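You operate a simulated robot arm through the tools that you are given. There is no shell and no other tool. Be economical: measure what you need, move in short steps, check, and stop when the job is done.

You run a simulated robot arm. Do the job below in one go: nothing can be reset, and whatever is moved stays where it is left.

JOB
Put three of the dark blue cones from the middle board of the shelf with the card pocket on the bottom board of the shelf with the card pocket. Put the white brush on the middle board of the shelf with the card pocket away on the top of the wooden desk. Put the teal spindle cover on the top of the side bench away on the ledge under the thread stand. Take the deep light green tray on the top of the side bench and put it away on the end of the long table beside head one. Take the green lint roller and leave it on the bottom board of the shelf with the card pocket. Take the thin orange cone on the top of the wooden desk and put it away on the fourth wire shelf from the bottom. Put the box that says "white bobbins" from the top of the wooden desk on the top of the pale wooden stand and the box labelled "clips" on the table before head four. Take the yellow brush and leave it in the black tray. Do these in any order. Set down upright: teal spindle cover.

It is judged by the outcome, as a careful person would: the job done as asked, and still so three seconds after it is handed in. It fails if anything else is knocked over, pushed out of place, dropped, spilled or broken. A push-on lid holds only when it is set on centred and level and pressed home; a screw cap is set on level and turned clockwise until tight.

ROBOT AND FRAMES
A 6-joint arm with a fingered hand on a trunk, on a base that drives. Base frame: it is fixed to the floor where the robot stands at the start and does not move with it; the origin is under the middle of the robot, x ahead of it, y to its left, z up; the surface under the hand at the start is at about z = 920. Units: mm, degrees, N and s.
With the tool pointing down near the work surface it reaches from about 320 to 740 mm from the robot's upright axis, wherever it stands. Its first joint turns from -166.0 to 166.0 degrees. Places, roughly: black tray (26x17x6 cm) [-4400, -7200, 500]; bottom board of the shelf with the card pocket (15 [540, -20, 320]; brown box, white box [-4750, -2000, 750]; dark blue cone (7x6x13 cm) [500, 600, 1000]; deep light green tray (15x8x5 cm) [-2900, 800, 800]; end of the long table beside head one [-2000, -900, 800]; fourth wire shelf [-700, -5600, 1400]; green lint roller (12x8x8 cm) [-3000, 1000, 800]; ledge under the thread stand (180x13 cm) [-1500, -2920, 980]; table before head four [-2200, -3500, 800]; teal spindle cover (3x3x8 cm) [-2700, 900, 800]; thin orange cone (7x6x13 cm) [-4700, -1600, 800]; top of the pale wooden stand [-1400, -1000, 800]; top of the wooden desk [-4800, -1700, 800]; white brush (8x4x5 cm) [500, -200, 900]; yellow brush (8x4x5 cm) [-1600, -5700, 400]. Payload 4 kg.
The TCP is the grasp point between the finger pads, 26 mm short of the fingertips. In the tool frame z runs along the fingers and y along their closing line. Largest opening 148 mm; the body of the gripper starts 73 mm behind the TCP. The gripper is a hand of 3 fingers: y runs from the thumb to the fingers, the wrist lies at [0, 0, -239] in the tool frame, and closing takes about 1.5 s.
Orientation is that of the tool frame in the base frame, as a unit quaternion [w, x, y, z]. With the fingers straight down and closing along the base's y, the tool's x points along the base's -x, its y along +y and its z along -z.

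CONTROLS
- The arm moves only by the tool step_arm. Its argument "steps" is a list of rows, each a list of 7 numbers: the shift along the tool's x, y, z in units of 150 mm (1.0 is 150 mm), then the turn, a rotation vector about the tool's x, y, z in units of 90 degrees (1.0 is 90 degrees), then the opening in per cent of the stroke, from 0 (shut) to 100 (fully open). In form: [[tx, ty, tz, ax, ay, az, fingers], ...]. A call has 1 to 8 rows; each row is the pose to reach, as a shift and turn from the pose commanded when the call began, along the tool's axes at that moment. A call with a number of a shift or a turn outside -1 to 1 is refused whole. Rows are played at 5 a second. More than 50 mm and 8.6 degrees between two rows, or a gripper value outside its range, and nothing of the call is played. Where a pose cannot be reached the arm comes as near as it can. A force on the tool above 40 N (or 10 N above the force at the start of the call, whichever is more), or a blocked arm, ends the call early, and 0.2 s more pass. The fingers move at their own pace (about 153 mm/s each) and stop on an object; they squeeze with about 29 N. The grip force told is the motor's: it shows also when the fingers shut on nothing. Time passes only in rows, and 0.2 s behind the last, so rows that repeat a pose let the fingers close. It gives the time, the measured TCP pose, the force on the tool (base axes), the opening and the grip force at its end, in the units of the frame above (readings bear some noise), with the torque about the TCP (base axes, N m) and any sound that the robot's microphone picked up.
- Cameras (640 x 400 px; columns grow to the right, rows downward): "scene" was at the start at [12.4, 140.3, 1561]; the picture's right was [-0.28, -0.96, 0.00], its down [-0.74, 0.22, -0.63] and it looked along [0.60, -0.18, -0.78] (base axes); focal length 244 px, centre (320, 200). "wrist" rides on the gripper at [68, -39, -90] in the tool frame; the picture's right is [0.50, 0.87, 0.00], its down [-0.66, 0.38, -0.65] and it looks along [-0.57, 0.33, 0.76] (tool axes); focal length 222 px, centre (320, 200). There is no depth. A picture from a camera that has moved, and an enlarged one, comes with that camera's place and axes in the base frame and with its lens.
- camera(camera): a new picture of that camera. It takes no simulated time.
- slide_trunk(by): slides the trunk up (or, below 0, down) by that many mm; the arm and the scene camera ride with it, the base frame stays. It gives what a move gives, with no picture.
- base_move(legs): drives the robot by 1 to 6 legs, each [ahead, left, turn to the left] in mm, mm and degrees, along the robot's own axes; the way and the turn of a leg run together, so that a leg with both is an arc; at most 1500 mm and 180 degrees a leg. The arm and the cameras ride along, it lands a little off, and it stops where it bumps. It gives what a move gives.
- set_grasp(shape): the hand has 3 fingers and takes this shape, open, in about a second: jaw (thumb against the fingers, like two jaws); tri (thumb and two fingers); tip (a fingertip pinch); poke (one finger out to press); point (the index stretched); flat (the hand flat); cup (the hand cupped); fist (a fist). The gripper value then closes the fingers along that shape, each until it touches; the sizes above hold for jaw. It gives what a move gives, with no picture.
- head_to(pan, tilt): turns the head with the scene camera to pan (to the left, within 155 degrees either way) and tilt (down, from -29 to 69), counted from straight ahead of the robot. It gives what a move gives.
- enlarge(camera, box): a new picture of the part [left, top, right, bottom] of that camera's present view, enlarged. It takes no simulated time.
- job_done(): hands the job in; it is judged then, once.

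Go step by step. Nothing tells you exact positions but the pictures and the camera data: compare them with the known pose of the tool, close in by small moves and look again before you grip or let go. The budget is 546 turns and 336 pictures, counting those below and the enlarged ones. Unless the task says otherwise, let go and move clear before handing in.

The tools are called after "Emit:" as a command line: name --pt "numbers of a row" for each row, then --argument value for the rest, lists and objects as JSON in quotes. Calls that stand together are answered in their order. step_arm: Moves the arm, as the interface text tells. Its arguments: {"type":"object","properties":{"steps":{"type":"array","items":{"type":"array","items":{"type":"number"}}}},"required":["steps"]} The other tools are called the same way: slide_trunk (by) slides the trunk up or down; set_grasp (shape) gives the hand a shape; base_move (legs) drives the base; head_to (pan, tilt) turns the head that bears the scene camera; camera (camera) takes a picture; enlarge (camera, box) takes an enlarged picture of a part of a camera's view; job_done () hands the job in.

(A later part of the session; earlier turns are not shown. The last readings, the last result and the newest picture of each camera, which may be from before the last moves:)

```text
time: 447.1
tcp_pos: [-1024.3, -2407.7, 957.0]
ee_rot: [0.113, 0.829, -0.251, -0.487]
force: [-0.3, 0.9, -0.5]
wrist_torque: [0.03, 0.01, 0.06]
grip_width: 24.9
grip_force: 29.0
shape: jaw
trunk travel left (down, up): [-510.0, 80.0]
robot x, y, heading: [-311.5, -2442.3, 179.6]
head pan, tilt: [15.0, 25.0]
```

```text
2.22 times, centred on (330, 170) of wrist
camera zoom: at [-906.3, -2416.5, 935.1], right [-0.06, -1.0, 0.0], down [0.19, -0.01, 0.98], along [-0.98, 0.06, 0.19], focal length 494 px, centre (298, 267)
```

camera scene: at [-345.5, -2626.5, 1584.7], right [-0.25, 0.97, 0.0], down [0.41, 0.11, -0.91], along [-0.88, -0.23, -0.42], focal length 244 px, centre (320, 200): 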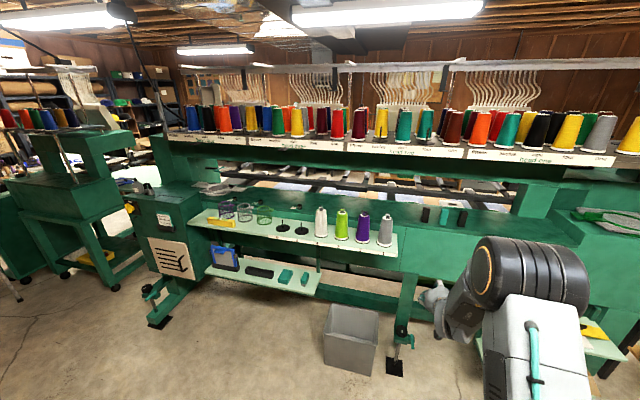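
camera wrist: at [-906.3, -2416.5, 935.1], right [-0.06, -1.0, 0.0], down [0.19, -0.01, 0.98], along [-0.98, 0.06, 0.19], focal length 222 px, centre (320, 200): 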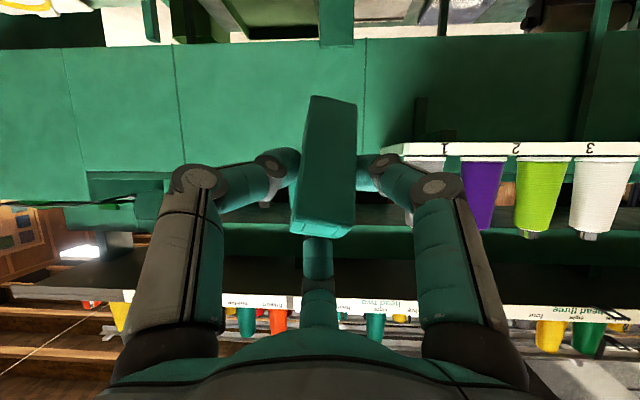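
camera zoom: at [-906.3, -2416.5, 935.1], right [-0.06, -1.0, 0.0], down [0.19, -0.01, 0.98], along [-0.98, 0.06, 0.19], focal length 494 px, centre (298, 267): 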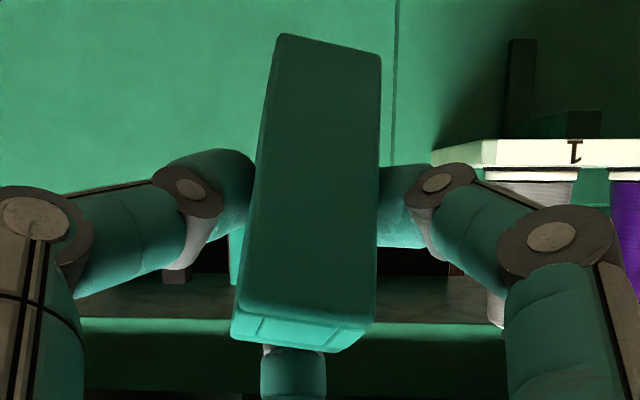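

The lean measures ~34.8°. I rotate the tool to bring the cover upright and verify.

Emit:
step_arm --pt "0 0 0 0.043 0.063 -0.011 0" --pt "0 0 0 0.087 0.126 -0.021 0" --pt "0 0 0 0.13 0.19 -0.032 0" --pt "0 0 0 0.174 0.253 -0.042 0" --pt "0 0 0 0.217 0.316 -0.053 0"

Emit:
enlarge --camera "wrist" --box '[240, 70, 400, 260]'

Emit:
head_to --pan 0 --tilt 30

Emit:
camera --camera "scene"

```text
time: 448.3
tcp_pos: [-977.8, -2406.4, 922.7]
ee_rot: [0.018, 0.924, -0.261, -0.279]
force: [0.1, -0.1, 0.6]
wrist_torque: [0.02, -0.01, -0.02]
grip_width: 24.4
grip_force: 28.8
shape: jaw
out of reach, approached as far as the arm can: row 3, 4, 5
trunk travel left (down, up): [-510.0, 80.0]
robot x, y, heading: [-313.1, -2444.9, 179.4]
head pan, tilt: [15.0, 25.0]
```

```text
2.11 times, centred on (320, 165) of wrist
camera zoom: at [-865.1, -2418.1, 958.9], right [-0.06, -0.99, -0.1], down [-0.3, -0.08, 0.95], along [-0.95, 0.08, -0.29], focal length 468 px, centre (320, 274)
```

zoom: 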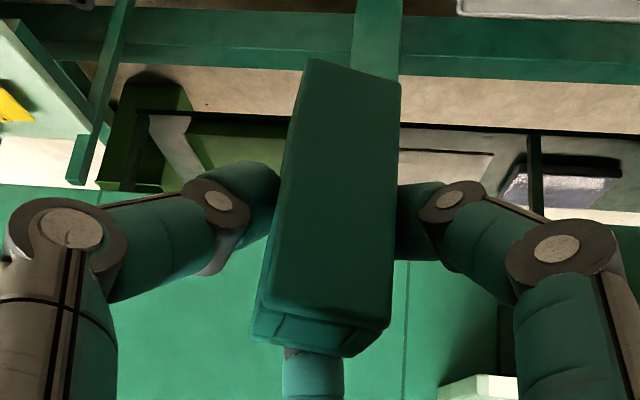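

```text
time: 449.0
tcp_pos: [-979.3, -2407.2, 923.3]
ee_rot: [0.017, 0.924, -0.261, -0.279]
force: [0.1, -0.2, 0.0]
wrist_torque: [0.0, 0.0, -0.04]
grip_width: 24.2
grip_force: 29.3
shape: jaw
trunk travel left (down, up): [-510.0, 80.0]
robot x, y, heading: [-315.1, -2442.4, 179.2]
head pan, tilt: [0.0, 30.0]
```

```text
184 pictures are left
camera scene: at [-346.8, -2602.7, 1576.7], right [0.01, 1.0, 0.0], down [0.5, 0.0, -0.87], along [-0.87, 0.01, -0.5], focal length 244 px, centre (320, 200)
```

scene: 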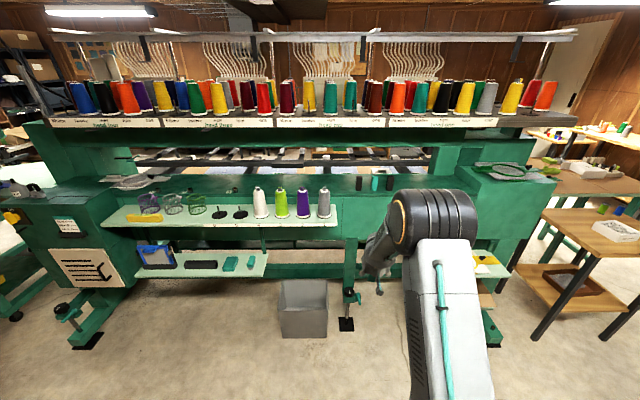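

Partly reached (arm too extended). Remaining lean ≈9°. I retract/raise the hand while finishing the rotation.

Emit:
step_arm --pt "0.042 -0.05 -0.194 0 0 0 0" --pt "0.085 -0.1 -0.388 0 0 0 0" --pt "0.127 -0.15 -0.582 0 0 0 0"

Emit:
step_arm --pt "0 0 0 0.025 0.045 -0.006 0" --pt "0 0 0 0.051 0.089 -0.012 0"

Emit:
enlarge --camera "wrist" --box '[240, 70, 400, 260]'

```text
time: 449.8
tcp_pos: [-907.5, -2407.0, 983.3]
ee_rot: [0.018, 0.923, -0.262, -0.28]
force: [-0.3, 0.2, 0.4]
wrist_torque: [-0.01, 0.01, 0.01]
grip_width: 24.2
grip_force: 28.9
shape: jaw
trunk travel left (down, up): [-510.0, 80.0]
robot x, y, heading: [-316.6, -2442.1, 179.6]
head pan, tilt: [0.0, 30.0]
```

```text
time: 450.4
tcp_pos: [-886.3, -2414.4, 951.3]
ee_rot: [0.003, 0.934, -0.263, -0.243]
force: [0.2, -0.3, 0.0]
wrist_torque: [0.01, 0.0, 0.01]
grip_width: 23.9
grip_force: 28.8
shape: jaw
out of reach, approached as far as the arm can: row 1, 2
trunk travel left (down, up): [-510.0, 80.0]
robot x, y, heading: [-312.7, -2441.2, 179.3]
head pan, tilt: [0.0, 30.0]
```

```text
2.11 times, centred on (320, 165) of wrist
camera zoom: at [-777.1, -2426.6, 995.0], right [-0.05, -0.99, -0.11], down [-0.37, -0.08, 0.92], along [-0.93, 0.09, -0.37], focal length 468 px, centre (320, 274)
```

zoom: 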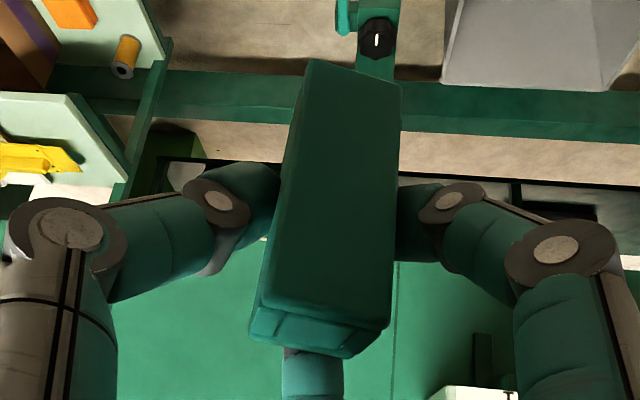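

Lean is now ~5°, which self-rights on release. I raise trunk and arm to get above ledge height.

Emit:
slide_trunk --by 80

Emit:
step_arm --pt "-0.12 0.01 -0.25 0 0 0 0"

Emit:
camera --camera "wrist"

```text
time: 451.6
tcp_pos: [-888.0, -2415.2, 1030.3]
ee_rot: [0.003, 0.934, -0.262, -0.244]
force: [0.3, 1.3, 0.5]
wrist_torque: [-0.01, 0.04, -0.01]
grip_width: 24.1
grip_force: 29.6
shape: jaw
trunk travel left (down, up): [-590.0, 0.0]
robot x, y, heading: [-313.3, -2440.5, 179.8]
head pan, tilt: [0.0, 30.0]
```

```text
time: 452.0
tcp_pos: [-873.0, -2416.8, 1050.7]
ee_rot: [0.001, 0.931, -0.264, -0.252]
force: [-0.3, -0.5, -0.3]
wrist_torque: [0.01, 0.0, 0.01]
grip_width: 24.3
grip_force: 28.8
shape: jaw
out of reach, approached as far as the arm can: row 1
trunk travel left (down, up): [-590.0, 0.0]
robot x, y, heading: [-316.7, -2440.5, 179.4]
head pan, tilt: [0.0, 30.0]
```

```text
182 pictures are left
camera wrist: at [-761.9, -2429.1, 1092.7], right [-0.06, -0.99, -0.12], down [-0.36, -0.09, 0.93], along [-0.93, 0.1, -0.35], focal length 222 px, centre (320, 200)
```

wrist: 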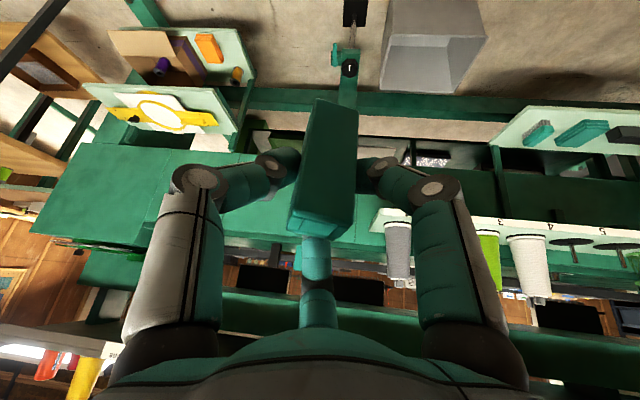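

I try rotating along the originally travelled pitch arc, which should be reachable.

Emit:
step_arm --pt "0 0 0 -0.019 0.032 0.017 0" --pt "0 0 0 -0.038 0.064 0.034 0"

Emit:
step_arm --pt "-0.06 0.005 -0.12 0 0 0 0"

```text
time: 452.6
tcp_pos: [-843.0, -2414.4, 1016.2]
ee_rot: [0.051, 0.934, -0.28, -0.214]
force: [0.6, 0.0, -0.6]
wrist_torque: [0.02, 0.03, 0.01]
grip_width: 24.0
grip_force: 29.2
shape: jaw
out of reach, approached as far as the arm can: row 1, 2
trunk travel left (down, up): [-590.0, 0.0]
robot x, y, heading: [-310.3, -2446.0, 179.5]
head pan, tilt: [0.0, 30.0]
```

```text
time: 453.0
tcp_pos: [-847.8, -2421.4, 1023.8]
ee_rot: [0.062, 0.933, -0.278, -0.219]
force: [0.2, 0.5, -0.3]
wrist_torque: [0.03, -0.02, -0.02]
grip_width: 24.1
grip_force: 28.5
shape: jaw
out of reach, approached as far as the arm can: row 1
trunk travel left (down, up): [-590.0, 0.0]
robot x, y, heading: [-316.5, -2442.1, 179.4]
head pan, tilt: [0.0, 30.0]
```

Emit:
step_arm --pt "-0.241 0.158 0.118 0 0 0 0" --pt "-0.483 0.317 0.235 0 0 0 0" --pt "-0.724 0.475 0.353 0 0 0 0"

Emit:
camera --camera "wrist"

Emit:
camera --camera "scene"

```text
time: 453.8
tcp_pos: [-983.1, -2412.4, 1042.0]
ee_rot: [0.053, 0.935, -0.286, -0.203]
force: [-0.2, 0.9, 0.5]
wrist_torque: [-0.05, 0.02, 0.06]
grip_width: 23.8
grip_force: 29.2
shape: jaw
out of reach, approached as far as the arm can: row 1
trunk travel left (down, up): [-590.0, 0.0]
robot x, y, heading: [-316.0, -2442.0, 179.5]
head pan, tilt: [0.0, 30.0]
```

```text
181 pictures are left
camera wrist: at [-875.8, -2421.6, 1092.2], right [-0.07, -1.0, 0.01], down [-0.42, 0.04, 0.91], along [-0.91, 0.05, -0.42], focal length 222 px, centre (320, 200)
```

wrist: 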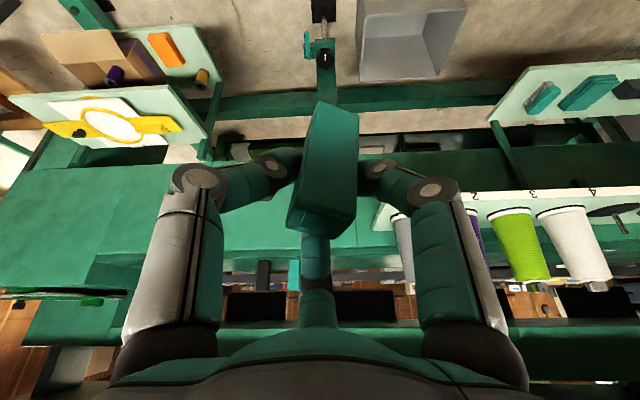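

```text
180 pictures are left
camera scene: at [-346.7, -2602.5, 1656.7], right [0.01, 1.0, 0.0], down [0.5, 0.0, -0.87], along [-0.87, 0.01, -0.5], focal length 244 px, centre (320, 200)
```

scene: 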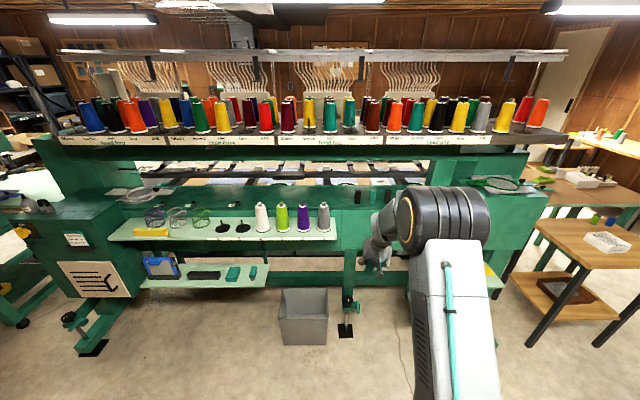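

Now reachable and nearly upright. I raise, shift left, and advance toward the ledge.

Emit:
step_arm --pt "-0.07 0.043 -0.183 0 0 0 0" --pt "-0.14 0.086 -0.365 0 0 0 0"

Emit:
base_move --legs '[[0, 54, 0.4], [380, 0, 0]]'

Emit:
camera --camera "wrist"

Emit:
camera --camera "scene"

```text
time: 454.4
tcp_pos: [-983.3, -2413.1, 1102.2]
ee_rot: [0.05, 0.936, -0.281, -0.204]
force: [0.4, 0.2, -0.6]
wrist_torque: [0.02, 0.01, 0.01]
grip_width: 23.7
grip_force: 29.2
shape: jaw
trunk travel left (down, up): [-590.0, 0.0]
robot x, y, heading: [-315.2, -2440.4, 179.4]
head pan, tilt: [0.0, 30.0]
```

```text
time: 457.3
tcp_pos: [-1362.4, -2472.8, 1102.2]
ee_rot: [0.052, 0.938, -0.275, -0.203]
force: [0.5, 0.1, -0.3]
wrist_torque: [-0.02, 0.0, -0.04]
grip_width: 23.9
grip_force: 28.5
shape: jaw
trunk travel left (down, up): [-590.0, 0.0]
robot x, y, heading: [-697.4, -2496.5, -180.1]
head pan, tilt: [0.0, 30.0]
```

```text
179 pictures are left
camera wrist: at [-1255.4, -2479.7, 1152.3], right [-0.05, -1.0, 0.0], down [-0.42, 0.02, 0.91], along [-0.91, 0.04, -0.42], focal length 222 px, centre (320, 200)
```

wrist: 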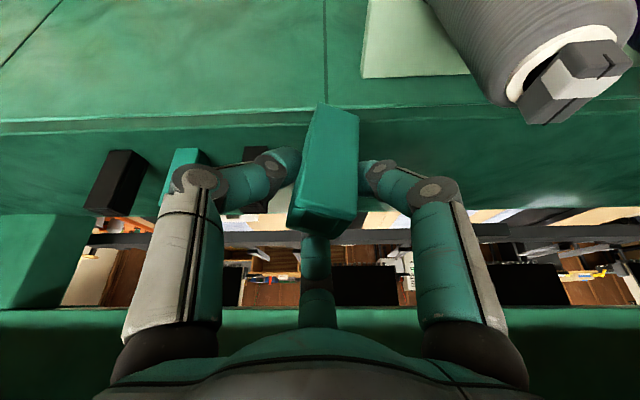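

```text
178 pictures are left
camera scene: at [-725.1, -2657.0, 1656.6], right [0.0, 1.0, 0.0], down [0.5, 0.0, -0.87], along [-0.87, 0.0, -0.5], focal length 244 px, centre (320, 200)
```

scene: 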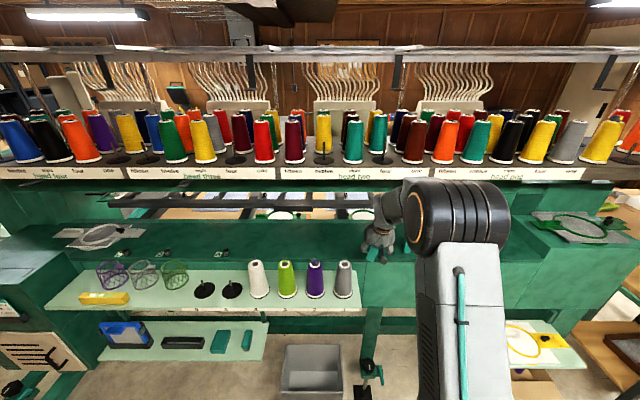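

Emit:
base_move --legs '[[118, 0, 0]]'

Emit:
camera --camera "wrist"

Emit:
enlarge --camera "scene" --box '[320, 140, 480, 300]'

```text
time: 458.6
tcp_pos: [-1481.1, -2474.4, 1100.7]
ee_rot: [0.051, 0.938, -0.275, -0.203]
force: [0.5, 0.3, -0.4]
wrist_torque: [0.01, -0.02, 0.01]
grip_width: 23.6
grip_force: 28.8
shape: jaw
trunk travel left (down, up): [-590.0, 0.0]
robot x, y, heading: [-813.4, -2496.8, -180.0]
head pan, tilt: [0.0, 30.0]
```

```text
177 pictures are left
camera wrist: at [-1373.2, -2479.9, 1152.1], right [-0.05, -1.0, 0.0], down [-0.42, 0.02, 0.91], along [-0.91, 0.04, -0.42], focal length 222 px, centre (320, 200)
```

wrist: 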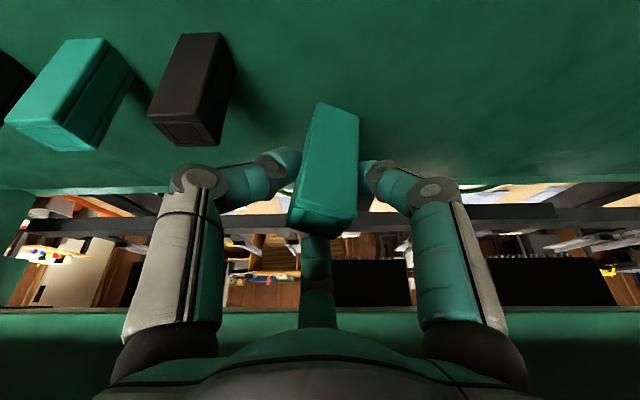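

```text
2.50 times, centred on (400, 220) of scene
camera zoom: at [-843.1, -2657.2, 1656.6], right [0.0, 1.0, 0.0], down [0.5, 0.0, -0.87], along [-0.87, 0.0, -0.5], focal length 609 px, centre (120, 150)
```

zoom: 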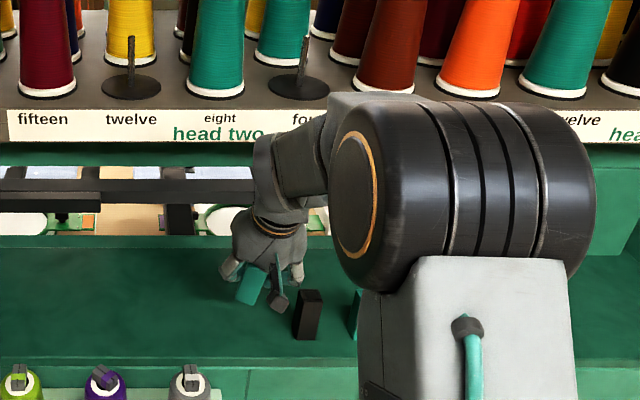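

Cover is above the ledge near the other covers. Lower with the trunk.

Emit:
slide_trunk --by -42

Emit:
camera --camera "wrist"

```text
time: 459.4
tcp_pos: [-1480.6, -2474.3, 1060.4]
ee_rot: [0.051, 0.938, -0.276, -0.205]
force: [0.4, 0.0, -0.1]
wrist_torque: [0.0, 0.01, 0.01]
grip_width: 24.0
grip_force: 29.0
shape: jaw
trunk travel left (down, up): [-548.0, 42.0]
robot x, y, heading: [-813.2, -2499.9, -179.9]
head pan, tilt: [0.0, 30.0]
```

```text
175 pictures are left
camera wrist: at [-1372.5, -2479.9, 1110.5], right [-0.05, -1.0, 0.0], down [-0.42, 0.02, 0.91], along [-0.91, 0.04, -0.42], focal length 222 px, centre (320, 200)
```

wrist: 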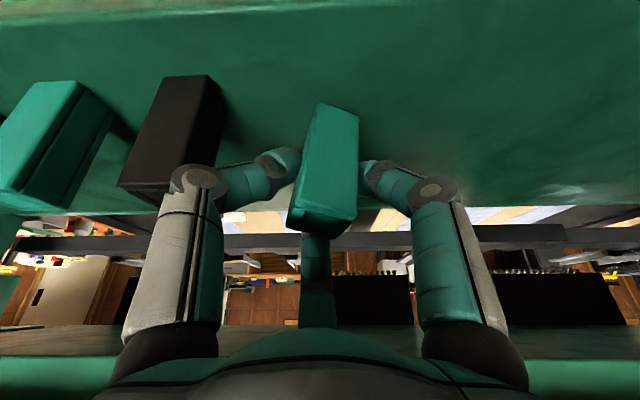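

The left knuckle is very near the black cover; I shift 35 mm away to the left before lowering further.

Emit:
base_move --legs '[[0, 35, 0]]'

Emit:
slide_trunk --by -6

Emit:
camera --camera "wrist"

Emit:
enlarge --camera "scene" --box '[320, 180, 420, 260]'

```text
time: 460.3
tcp_pos: [-1480.9, -2508.4, 1060.3]
ee_rot: [0.051, 0.938, -0.275, -0.204]
force: [0.2, 0.0, -0.4]
wrist_torque: [0.05, -0.01, -0.02]
grip_width: 23.8
grip_force: 29.7
shape: jaw
trunk travel left (down, up): [-548.0, 42.0]
robot x, y, heading: [-812.1, -2529.4, -179.8]
head pan, tilt: [0.0, 30.0]
```

```text
time: 460.8
tcp_pos: [-1480.7, -2507.8, 1054.6]
ee_rot: [0.051, 0.938, -0.276, -0.204]
force: [0.1, -0.5, -0.8]
wrist_torque: [0.0, -0.02, 0.03]
grip_width: 23.9
grip_force: 28.9
shape: jaw
trunk travel left (down, up): [-542.0, 48.0]
robot x, y, heading: [-811.3, -2530.5, -179.8]
head pan, tilt: [0.0, 30.0]
```

```text
174 pictures are left
camera wrist: at [-1372.4, -2514.9, 1104.4], right [-0.05, -1.0, 0.0], down [-0.42, 0.02, 0.91], along [-0.91, 0.04, -0.42], focal length 222 px, centre (320, 200)
```

wrist: 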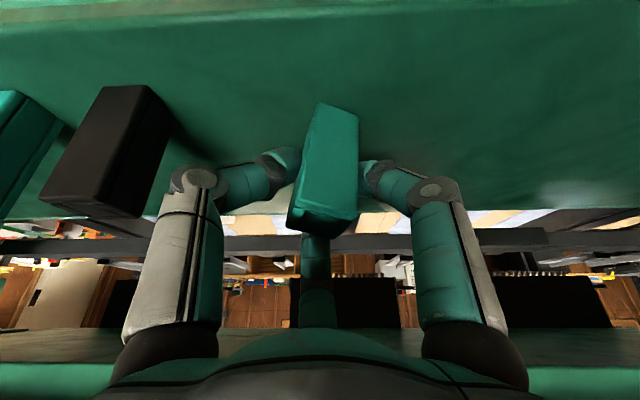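

```text
5.00 times, centred on (370, 220) of scene
camera zoom: at [-842.1, -2692.3, 1608.6], right [0.0, 1.0, 0.0], down [0.5, 0.0, -0.87], along [-0.87, 0.0, -0.5], focal length 1218 px, centre (70, 100)
```

zoom: 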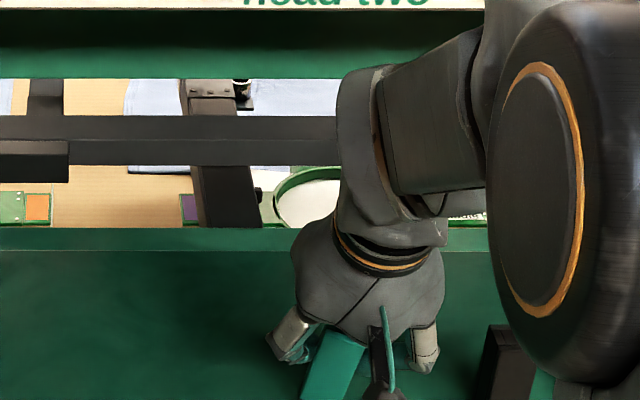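

Emit:
slide_trunk --by -4

Emit:
slide_trunk --by -3

Emit:
slide_trunk --by -3

Emit:
camera --camera "wrist"

```text
time: 461.4
tcp_pos: [-1481.8, -2508.9, 1050.5]
ee_rot: [0.051, 0.938, -0.275, -0.204]
force: [-0.3, 0.3, 0.8]
wrist_torque: [0.01, -0.02, 0.0]
grip_width: 23.8
grip_force: 29.5
shape: jaw
trunk travel left (down, up): [-538.0, 52.0]
robot x, y, heading: [-812.6, -2528.9, -179.8]
head pan, tilt: [0.0, 30.0]
```

```text
time: 461.9
tcp_pos: [-1481.1, -2509.2, 1047.1]
ee_rot: [0.051, 0.938, -0.275, -0.204]
force: [0.0, 0.5, 1.7]
wrist_torque: [0.04, -0.01, 0.02]
grip_width: 23.6
grip_force: 29.4
shape: jaw
trunk travel left (down, up): [-535.0, 55.0]
robot x, y, heading: [-812.1, -2529.9, -179.6]
head pan, tilt: [0.0, 30.0]
```

```text
time: 462.4
tcp_pos: [-1480.6, -2507.8, 1045.3]
ee_rot: [0.052, 0.938, -0.275, -0.206]
force: [-4.7, 2.5, 15.1]
wrist_torque: [0.14, 0.06, 0.03]
grip_width: 23.8
grip_force: 28.8
shape: jaw
trunk travel left (down, up): [-532.0, 58.0]
robot x, y, heading: [-812.4, -2532.0, -180.0]
head pan, tilt: [0.0, 30.0]
```

```text
172 pictures are left
camera wrist: at [-1372.7, -2514.4, 1095.9], right [-0.05, -1.0, 0.0], down [-0.42, 0.02, 0.91], along [-0.91, 0.04, -0.42], focal length 222 px, centre (320, 200)
```

wrist: 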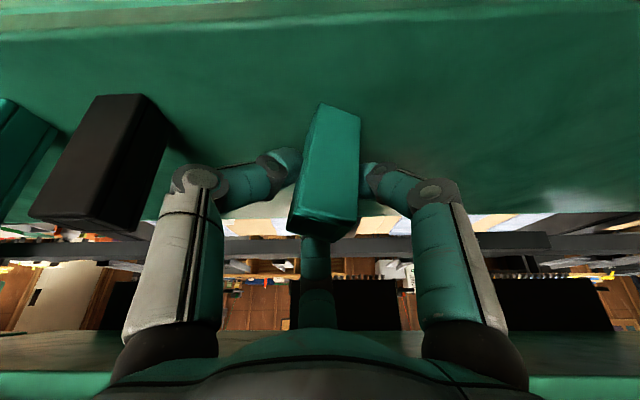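

Contact made and it looks upright. I open the fingers in stages.

Emit:
step_arm --pt "0 0 0 0 0 0 20" --pt "0 0 0 0 0 0 25" --pt "0 0 0 0 0 0 32" --pt "0 0 0 0 0 0 45" --pt "0 0 0 0 0 0 60" --pt "0 0 0 0 0 0 60"

Emit:
camera --camera "wrist"

```text
time: 463.8
tcp_pos: [-1479.4, -2507.6, 1043.2]
ee_rot: [0.052, 0.938, -0.275, -0.205]
force: [0.5, 0.0, 0.2]
wrist_torque: [0.0, -0.01, -0.03]
grip_width: 88.4
grip_force: 0.2
shape: jaw
trunk travel left (down, up): [-532.0, 58.0]
robot x, y, heading: [-810.6, -2533.0, -179.9]
head pan, tilt: [0.0, 30.0]
```

```text
171 pictures are left
camera wrist: at [-1372.5, -2514.9, 1094.4], right [-0.05, -1.0, 0.0], down [-0.42, 0.02, 0.91], along [-0.91, 0.04, -0.42], focal length 222 px, centre (320, 200)
```

wrist: 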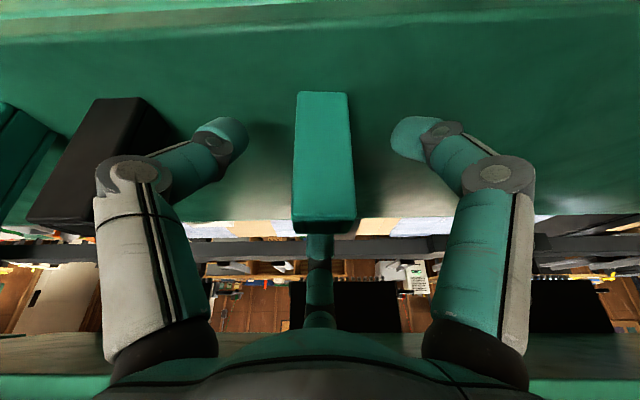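

Upright on the ledge. I retreat along the tool axis and back away.

Emit:
step_arm --pt "0 0 -0.2 0 0 0 60" --pt "0 0 -0.45 0 0 0 60" --pt "0 0 -0.7 0 0 0 60"

Emit:
camera --camera "wrist"

Emit:
base_move --legs '[[-450, 0, 0]]'

Emit:
enlarge --camera "scene" --box '[200, 120, 420, 280]'

```text
time: 464.6
tcp_pos: [-1437.1, -2509.0, 1138.7]
ee_rot: [0.051, 0.938, -0.276, -0.204]
force: [-0.5, 0.9, -0.2]
wrist_torque: [-0.03, 0.01, 0.01]
grip_width: 88.0
grip_force: 0.0
shape: jaw
trunk travel left (down, up): [-532.0, 58.0]
robot x, y, heading: [-811.8, -2530.4, -180.2]
head pan, tilt: [0.0, 30.0]
```

```text
170 pictures are left
camera wrist: at [-1328.6, -2515.7, 1189.5], right [-0.05, -1.0, 0.0], down [-0.42, 0.02, 0.91], along [-0.91, 0.04, -0.42], focal length 222 px, centre (320, 200)
```

wrist: 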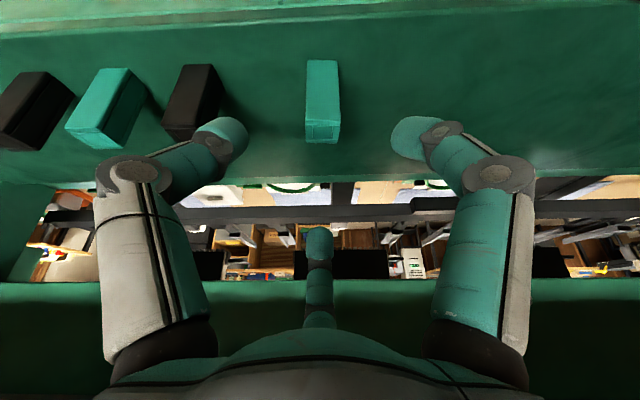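

```text
time: 467.3
tcp_pos: [-988.4, -2508.5, 1138.9]
ee_rot: [0.051, 0.938, -0.276, -0.204]
force: [0.8, 0.4, 0.7]
wrist_torque: [-0.04, 0.0, 0.01]
grip_width: 88.3
grip_force: 0.0
shape: jaw
trunk travel left (down, up): [-532.0, 58.0]
robot x, y, heading: [-365.4, -2531.3, -180.3]
head pan, tilt: [0.0, 30.0]
```

```text
2.50 times, centred on (310, 200) of scene
camera zoom: at [-392.8, -2691.4, 1598.7], right [0.0, 1.0, 0.0], down [0.5, 0.0, -0.87], along [-0.87, 0.0, -0.5], focal length 609 px, centre (345, 200)
```

zoom: 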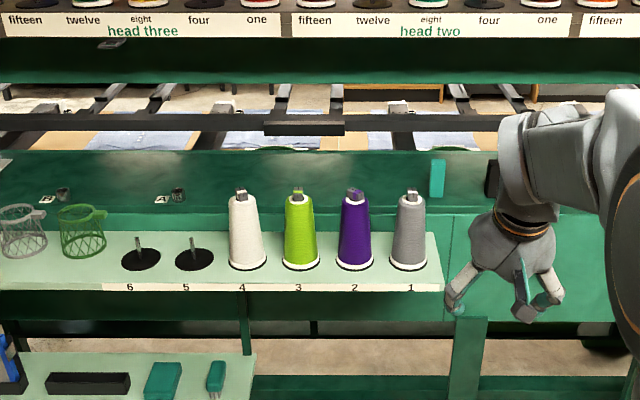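

The teal cover stands upright on the ledge. I return the tool to vertical and look around the south end for the yellow brush and wire shelves.

Emit:
step_arm --pt "0 0 0 0.035 0.058 0.002 100" --pt "0 0 0 0.069 0.116 0.003 100" --pt "0 0 0 0.104 0.174 0.005 100" --pt "0 0 0 0.138 0.232 0.007 100"

Emit:
head_to --pan 80 --tilt 15

Emit:
camera --camera "scene"

```text
time: 468.3
tcp_pos: [-988.6, -2509.4, 1139.6]
ee_rot: [0.001, 0.958, -0.286, 0.002]
force: [0.0, 0.4, 0.7]
wrist_torque: [-0.01, 0.05, -0.01]
grip_width: 148.0
grip_force: 0.0
shape: jaw
trunk travel left (down, up): [-532.0, 58.0]
robot x, y, heading: [-360.6, -2530.0, -179.9]
head pan, tilt: [0.0, 30.0]
```

```text
time: 469.8
tcp_pos: [-988.1, -2508.5, 1138.0]
ee_rot: [0.001, 0.958, -0.286, 0.0]
force: [0.2, 0.3, 0.0]
wrist_torque: [0.02, 0.0, 0.01]
grip_width: 147.9
grip_force: 0.1
shape: jaw
trunk travel left (down, up): [-532.0, 58.0]
robot x, y, heading: [-364.0, -2530.7, -179.9]
head pan, tilt: [80.0, 15.0]
```

```text
168 pictures are left
camera scene: at [-318.8, -2783.2, 1622.9], right [-0.99, 0.17, 0.0], down [0.04, 0.26, -0.97], along [-0.17, -0.95, -0.26], focal length 244 px, centre (320, 200)
```

scene: 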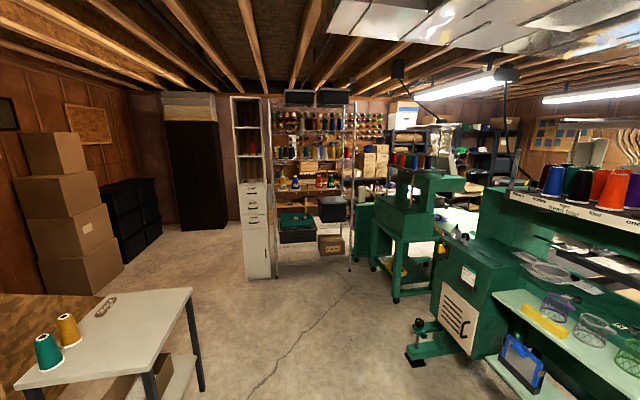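

Emit:
enlarge --camera "scene" --box '[240, 80, 460, 300]'

```text
1.82 times, centred on (350, 190) of scene
camera zoom: at [-318.8, -2783.2, 1622.9], right [-0.99, 0.17, 0.0], down [0.04, 0.26, -0.97], along [-0.17, -0.95, -0.26], focal length 443 px, centre (266, 218)
```

zoom: 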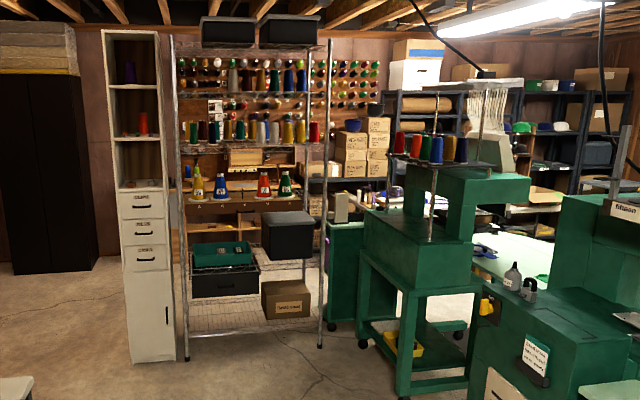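

Emit:
base_move --legs '[[0, 1400, 0], [0, 0, 90]]'

Emit:
head_to --pan -25 --tilt 25

Emit:
camera --camera "scene"

Emit:
head_to --pan 15 --tilt 15

Emit:
camera --camera "scene"

```text
time: 480.6
tcp_pos: [-395.2, -4551.8, 1138.4]
ee_rot: [0.0, 0.882, 0.471, 0.0]
force: [-0.6, -0.8, -0.5]
wrist_torque: [0.01, 0.0, 0.03]
grip_width: 147.9
grip_force: 0.0
shape: jaw
trunk travel left (down, up): [-532.0, 58.0]
robot x, y, heading: [-371.8, -3927.0, -90.0]
head pan, tilt: [80.0, 15.0]
```

```text
time: 482.4
tcp_pos: [-394.1, -4551.7, 1138.3]
ee_rot: [0.0, 0.882, 0.471, 0.0]
force: [-0.4, -0.3, -0.2]
wrist_torque: [0.03, 0.03, -0.01]
grip_width: 148.0
grip_force: 0.0
shape: jaw
trunk travel left (down, up): [-532.0, 58.0]
robot x, y, heading: [-373.3, -3925.5, -90.4]
head pan, tilt: [-25.0, 25.0]
```

```text
166 pictures are left
camera scene: at [-247.0, -3950.0, 1606.6], right [-0.9, 0.43, 0.0], down [0.18, 0.38, -0.91], along [-0.39, -0.82, -0.42], focal length 244 px, centre (320, 200)
```

scene: 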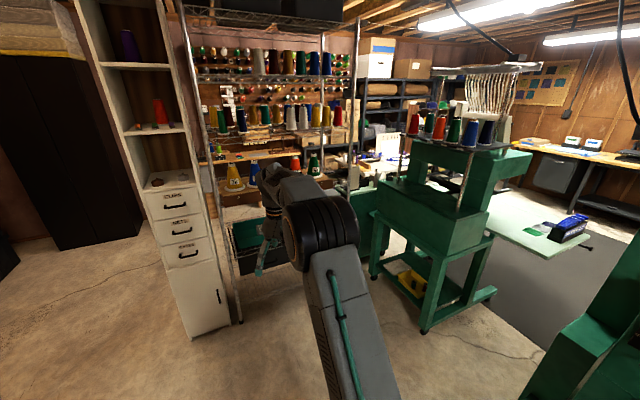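

```text
time: 483.5
tcp_pos: [-395.5, -4552.4, 1139.5]
ee_rot: [-0.001, 0.882, 0.471, 0.0]
force: [0.1, 0.1, 0.0]
wrist_torque: [0.01, 0.0, 0.0]
grip_width: 148.0
grip_force: 0.1
shape: jaw
trunk travel left (down, up): [-532.0, 58.0]
robot x, y, heading: [-367.8, -3930.2, -90.3]
head pan, tilt: [15.0, 15.0]
```

```text
165 pictures are left
camera scene: at [-184.0, -3957.1, 1622.9], right [-0.97, -0.25, 0.0], down [-0.07, 0.25, -0.97], along [0.24, -0.93, -0.26], focal length 244 px, centre (320, 200)
```

scene: 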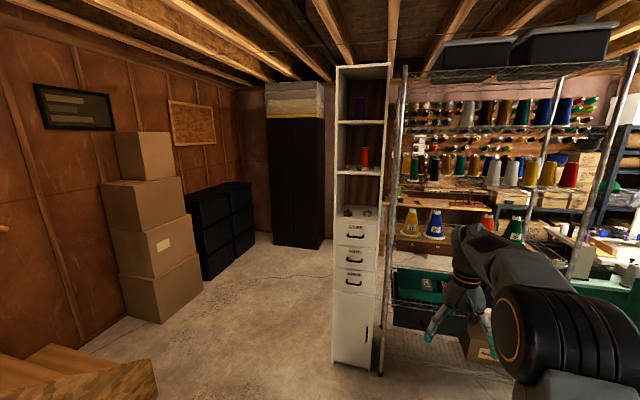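

The brush seems reachable only from the west side. I'll first do the desk's clips box: drive round north to the desk.

Emit:
base_move --legs '[[-1400, 0, 0], [-1400, 0, 0], [-1260, 0, 0.3], [0, 0, -90], [1400, 0, 0], [1300, 0, 0]]'

Emit:
base_move --legs '[[0, 1200, 0], [0, 1150, 0], [600, 0, 0]]'

Emit:
head_to --pan 0 --tilt 35

Emit:
camera --camera "scene"

Emit:
camera --camera "wrist"

```text
time: 519.6
tcp_pos: [-3725.7, 199.6, 1139.9]
ee_rot: [0.0, 0.954, -0.301, -0.001]
force: [0.2, 0.2, -0.6]
wrist_torque: [0.01, 0.02, 0.03]
grip_width: 147.7
grip_force: 0.1
shape: jaw
trunk travel left (down, up): [-532.0, 58.0]
robot x, y, heading: [-3098.0, 158.7, 178.3]
head pan, tilt: [15.0, 15.0]
```

```text
time: 534.1
tcp_pos: [-4404.6, -2132.4, 1137.7]
ee_rot: [0.0, 0.954, -0.301, 0.0]
force: [0.5, 0.3, -0.4]
wrist_torque: [-0.01, 0.02, 0.01]
grip_width: 148.0
grip_force: 0.0
shape: jaw
trunk travel left (down, up): [-532.0, 58.0]
robot x, y, heading: [-3780.7, -2172.8, 178.3]
head pan, tilt: [15.0, 15.0]
```

```text
time: 535.0
tcp_pos: [-4405.2, -2130.9, 1139.5]
ee_rot: [0.001, 0.953, -0.302, 0.001]
force: [1.1, -0.2, 0.4]
wrist_torque: [-0.01, 0.02, -0.03]
grip_width: 148.1
grip_force: 0.0
shape: jaw
trunk travel left (down, up): [-532.0, 58.0]
robot x, y, heading: [-3780.6, -2174.4, 178.4]
head pan, tilt: [0.0, 35.0]
```

```text
164 pictures are left
camera scene: at [-3812.6, -2332.4, 1590.9], right [0.03, 1.0, 0.0], down [0.57, -0.02, -0.82], along [-0.82, 0.02, -0.57], focal length 244 px, centre (320, 200)
```

scene: 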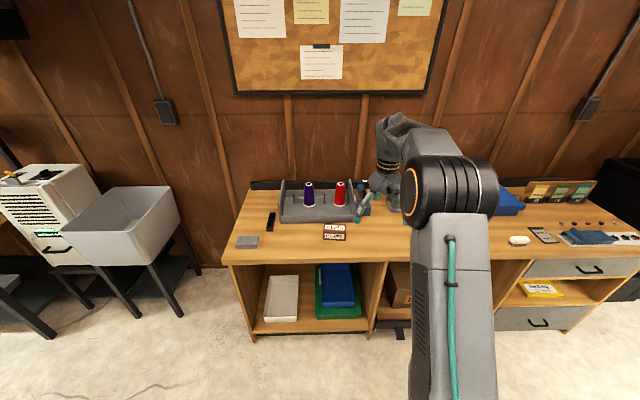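

```text
163 pictures are left
camera wrist: at [-4326.7, -2140.2, 1229.6], right [-0.09, -1.0, 0.0], down [-0.75, 0.07, 0.65], along [-0.65, 0.06, -0.76], focal length 222 px, centre (320, 200)
```

wrist: 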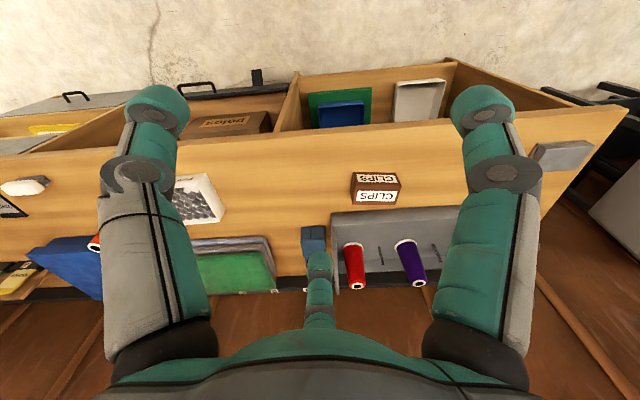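

Clips box ≈ (-4643, -2237), with a grey tray close behind. I move nearer and re-measure.

Emit:
base_move --legs '[[160, 100, 1.6]]'

Emit:
step_arm --pt "0 0 0.3 0 0 0 80" --pt "0 0 0.6 0 0 0 80" --pt "0 0 0.8 0 0 0 80"

Emit:
camera --camera "wrist"

```text
time: 536.5
tcp_pos: [-4568.2, -2245.8, 1138.5]
ee_rot: [0.0, 0.958, -0.288, 0.001]
force: [0.2, 0.3, -0.1]
wrist_torque: [-0.02, 0.01, 0.0]
grip_width: 148.0
grip_force: 0.0
shape: jaw
trunk travel left (down, up): [-532.0, 58.0]
robot x, y, heading: [-3942.6, -2268.7, 180.1]
head pan, tilt: [0.0, 35.0]
```

```text
time: 537.3
tcp_pos: [-4567.1, -2246.9, 1018.1]
ee_rot: [0.0, 0.958, -0.288, 0.0]
force: [-0.3, 0.2, 0.1]
wrist_torque: [-0.01, 0.0, 0.01]
grip_width: 118.6
grip_force: 0.0
shape: jaw
trunk travel left (down, up): [-532.0, 58.0]
robot x, y, heading: [-3939.8, -2269.3, 180.1]
head pan, tilt: [0.0, 35.0]
```

```text
162 pictures are left
camera wrist: at [-4488.9, -2252.7, 1109.4], right [-0.06, -1.0, 0.0], down [-0.76, 0.05, 0.65], along [-0.65, 0.04, -0.76], focal length 222 px, centre (320, 200)
```

wrist: 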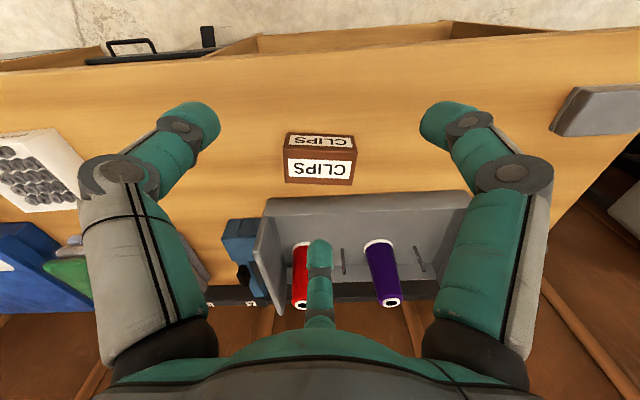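

Box spans x −4691..−4633, top 836; the tray wall is at −4753. I position and descend.

Emit:
step_arm --pt "-0.21 0.138 0 0 0 0 90" --pt "-0.417 0.276 0 0 0 0 90" --pt "-0.417 0.276 0.3 0 0 0 90" --pt "-0.417 0.276 0.6 0 0 0 90" --pt "-0.417 0.276 0.85 0 0 0 90"

Emit:
camera --camera "wrist"

```text
time: 538.5
tcp_pos: [-4641.6, -2246.6, 890.8]
ee_rot: [0.0, 0.957, -0.288, 0.0]
force: [-0.3, 0.2, 0.6]
wrist_torque: [-0.01, 0.0, -0.02]
grip_width: 133.0
grip_force: 0.0
shape: jaw
trunk travel left (down, up): [-532.0, 58.0]
robot x, y, heading: [-3946.0, -2274.0, 179.8]
head pan, tilt: [0.0, 35.0]
```

```text
161 pictures are left
camera wrist: at [-4564.5, -2251.8, 981.4], right [-0.06, -1.0, 0.0], down [-0.76, 0.05, 0.65], along [-0.65, 0.04, -0.76], focal length 222 px, centre (320, 200)
```

wrist: 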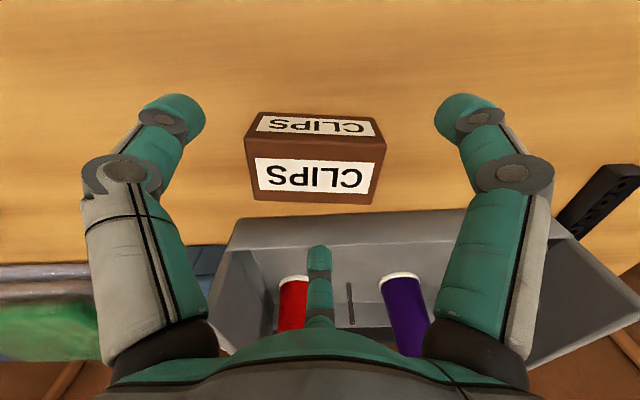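

Emit:
step_arm --pt "0 0 0.2 0 0 0 90" --pt "0 0 0.4 0 0 0 90" --pt "0 0 0.5 0 0 0 90"

Emit:
step_arm --pt "0 0 0 0 0 0 60" --pt "0 0 0 0 0 0 45" --pt "0 0 0 0 0 0 30" --pt "0 0 0 0 0 0 0" --pt "0 0 0 0 0 0 0" --pt "0 0 0 0 0 0 0"

Emit:
step_arm --pt "0 0 -0.05 0 0 0 0" --pt "0 0 -0.2 0 0 0 0" --pt "0 0 -0.5 0 0 0 0"

Emit:
camera --camera "wrist"

```text
time: 539.3
tcp_pos: [-4640.5, -2246.0, 815.1]
ee_rot: [0.0, 0.957, -0.288, 0.0]
force: [-0.2, 0.4, 0.1]
wrist_torque: [0.0, 0.01, 0.03]
grip_width: 133.1
grip_force: 0.1
shape: jaw
trunk travel left (down, up): [-532.0, 58.0]
robot x, y, heading: [-3939.7, -2271.1, 179.6]
head pan, tilt: [0.0, 35.0]
```

```text
time: 540.7
tcp_pos: [-4641.5, -2245.0, 816.7]
ee_rot: [0.0, 0.958, -0.288, -0.001]
force: [0.4, -0.1, 0.8]
wrist_torque: [0.08, 0.07, -0.03]
grip_width: 53.9
grip_force: 29.4
shape: jaw
trunk travel left (down, up): [-532.0, 58.0]
robot x, y, heading: [-3941.6, -2266.5, 180.0]
head pan, tilt: [0.0, 35.0]
```

```text
time: 541.5
tcp_pos: [-4639.9, -2246.5, 889.9]
ee_rot: [0.0, 0.957, -0.289, 0.001]
force: [-0.3, 0.2, -1.0]
wrist_torque: [0.0, -0.02, 0.0]
grip_width: 53.8
grip_force: 29.2
shape: jaw
trunk travel left (down, up): [-532.0, 58.0]
robot x, y, heading: [-3938.0, -2267.8, 179.9]
head pan, tilt: [0.0, 35.0]
```

```text
160 pictures are left
camera wrist: at [-4563.5, -2252.3, 982.1], right [-0.06, -1.0, 0.0], down [-0.76, 0.05, 0.65], along [-0.65, 0.04, -0.76], focal length 222 px, centre (320, 200)
```

wrist: 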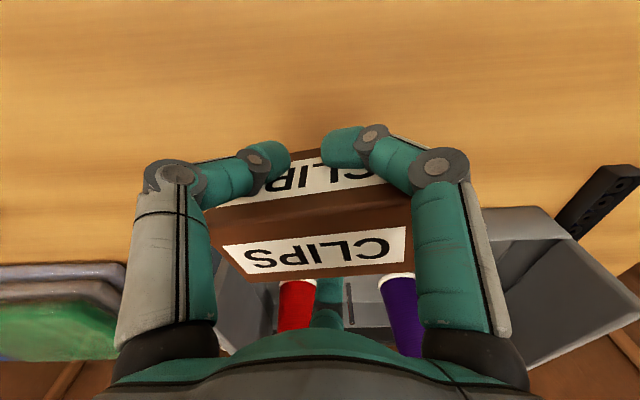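

Clips box held. Raise, back off, turn to face the long table near head four.

Emit:
step_arm --pt "0.1 -0.07 -0.3 0 0 0 0" --pt "0.25 -0.16 -0.6 0 0 0 0" --pt "0.4 -0.26 -0.9 0 0 0 0"

Emit:
slide_trunk --by 58

Emit:
base_move --legs '[[-500, 0, 0], [0, 0, 180], [0, -1200, 0]]'

Emit:
head_to --pan 0 --tilt 25

Emit:
camera --camera "scene"

Emit:
camera --camera "wrist"

```text
refused: row 2 steps farther than a row can; nothing moved
```

```text
time: 542.5
tcp_pos: [-4641.4, -2244.9, 949.0]
ee_rot: [0.0, 0.958, -0.288, 0.001]
force: [-0.3, 0.9, -0.4]
wrist_torque: [0.0, -0.01, 0.0]
grip_width: 53.8
grip_force: 29.1
shape: jaw
trunk travel left (down, up): [-590.0, 0.0]
robot x, y, heading: [-3939.3, -2267.7, 179.8]
head pan, tilt: [0.0, 35.0]
```

```text
time: 558.5
tcp_pos: [-2736.7, -3489.3, 948.4]
ee_rot: [0.0, 0.285, 0.959, 0.0]
force: [0.8, -0.5, -1.8]
wrist_torque: [0.0, 0.01, 0.01]
grip_width: 52.9
grip_force: 28.5
shape: jaw
trunk travel left (down, up): [-590.0, 0.0]
robot x, y, heading: [-3436.0, -3472.5, 0.3]
head pan, tilt: [0.0, 35.0]
```

```text
time: 559.2
tcp_pos: [-2736.5, -3488.0, 949.9]
ee_rot: [0.0, 0.284, 0.959, 0.0]
force: [-0.3, -0.2, -0.1]
wrist_torque: [0.0, 0.0, 0.0]
grip_width: 52.9
grip_force: 29.6
shape: jaw
trunk travel left (down, up): [-590.0, 0.0]
robot x, y, heading: [-3433.9, -3469.2, 0.4]
head pan, tilt: [0.0, 25.0]
```

```text
159 pictures are left
camera scene: at [-3406.2, -3309.4, 1664.6], right [0.01, -1.0, 0.0], down [-0.42, 0.0, -0.91], along [0.91, 0.01, -0.42], focal length 244 px, centre (320, 200)
```

scene: 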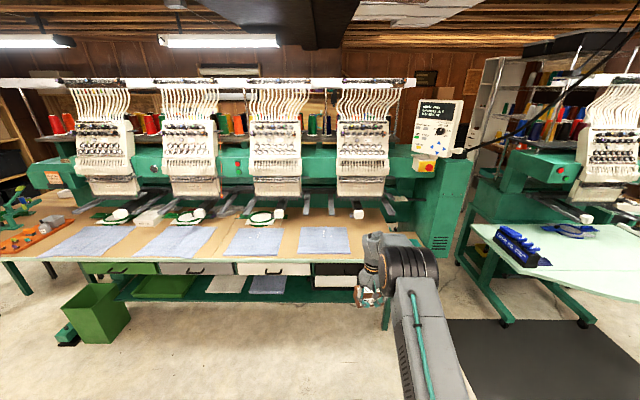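

```text
158 pictures are left
camera wrist: at [-2814.1, -3486.4, 1040.0], right [0.05, 1.0, 0.0], down [0.76, -0.04, 0.65], along [0.65, -0.03, -0.76], focal length 222 px, centre (320, 200)
```

wrist: 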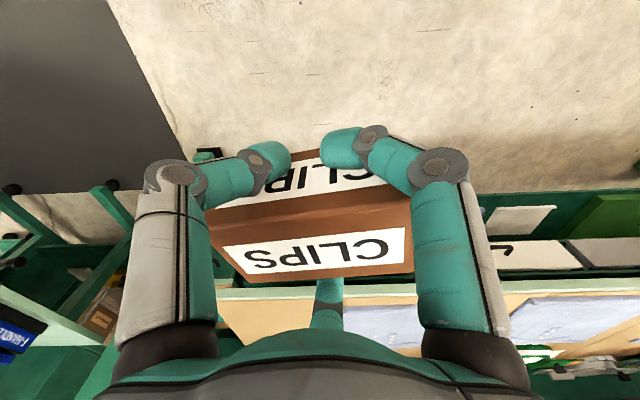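

Head four is the southernmost of the four heads. I aim at the bare table to the right of its cloth, about (-2210, -3590).

Emit:
base_move --legs '[[0, -105, 0], [400, 0, 0]]'

Emit:
camera --camera "wrist"

Emit:
head_to --pan 0 --tilt 38

Emit:
camera --camera "scene"

```text
time: 562.5
tcp_pos: [-2331.8, -3591.3, 948.7]
ee_rot: [-0.002, 0.285, 0.958, 0.0]
force: [0.0, 0.3, -1.3]
wrist_torque: [0.02, 0.02, -0.03]
grip_width: 53.0
grip_force: 29.1
shape: jaw
trunk travel left (down, up): [-590.0, 0.0]
robot x, y, heading: [-3030.6, -3574.6, 0.5]
head pan, tilt: [0.0, 25.0]
```

```text
157 pictures are left
camera wrist: at [-2409.7, -3588.8, 1039.8], right [0.05, 1.0, 0.0], down [0.76, -0.04, 0.65], along [0.65, -0.03, -0.76], focal length 222 px, centre (320, 200)
```

wrist: 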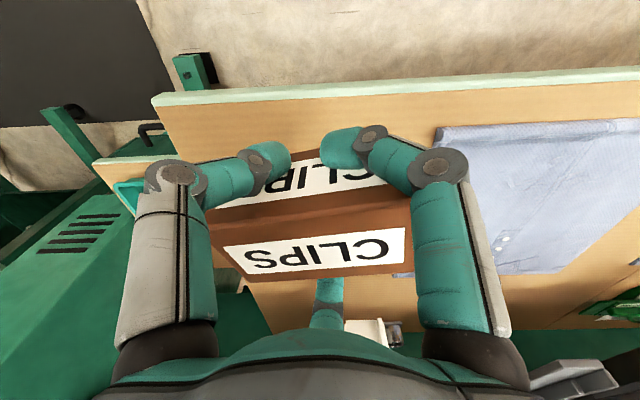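

```text
time: 563.2
tcp_pos: [-2330.9, -3592.1, 949.9]
ee_rot: [0.0, 0.285, 0.959, 0.0]
force: [0.8, 0.0, -0.8]
wrist_torque: [0.0, 0.01, 0.01]
grip_width: 52.8
grip_force: 29.1
shape: jaw
trunk travel left (down, up): [-590.0, 0.0]
robot x, y, heading: [-3034.4, -3574.4, 0.5]
head pan, tilt: [0.0, 38.0]
```

```text
156 pictures are left
camera scene: at [-3007.8, -3411.6, 1644.4], right [0.01, -1.0, 0.0], down [-0.62, 0.0, -0.79], along [0.79, 0.01, -0.62], focal length 244 px, centre (320, 200)
```

scene: 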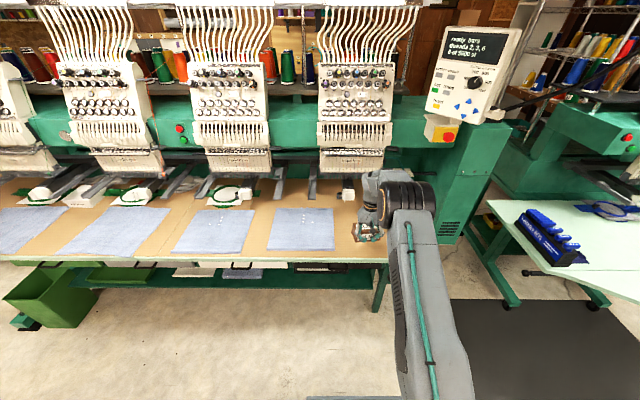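

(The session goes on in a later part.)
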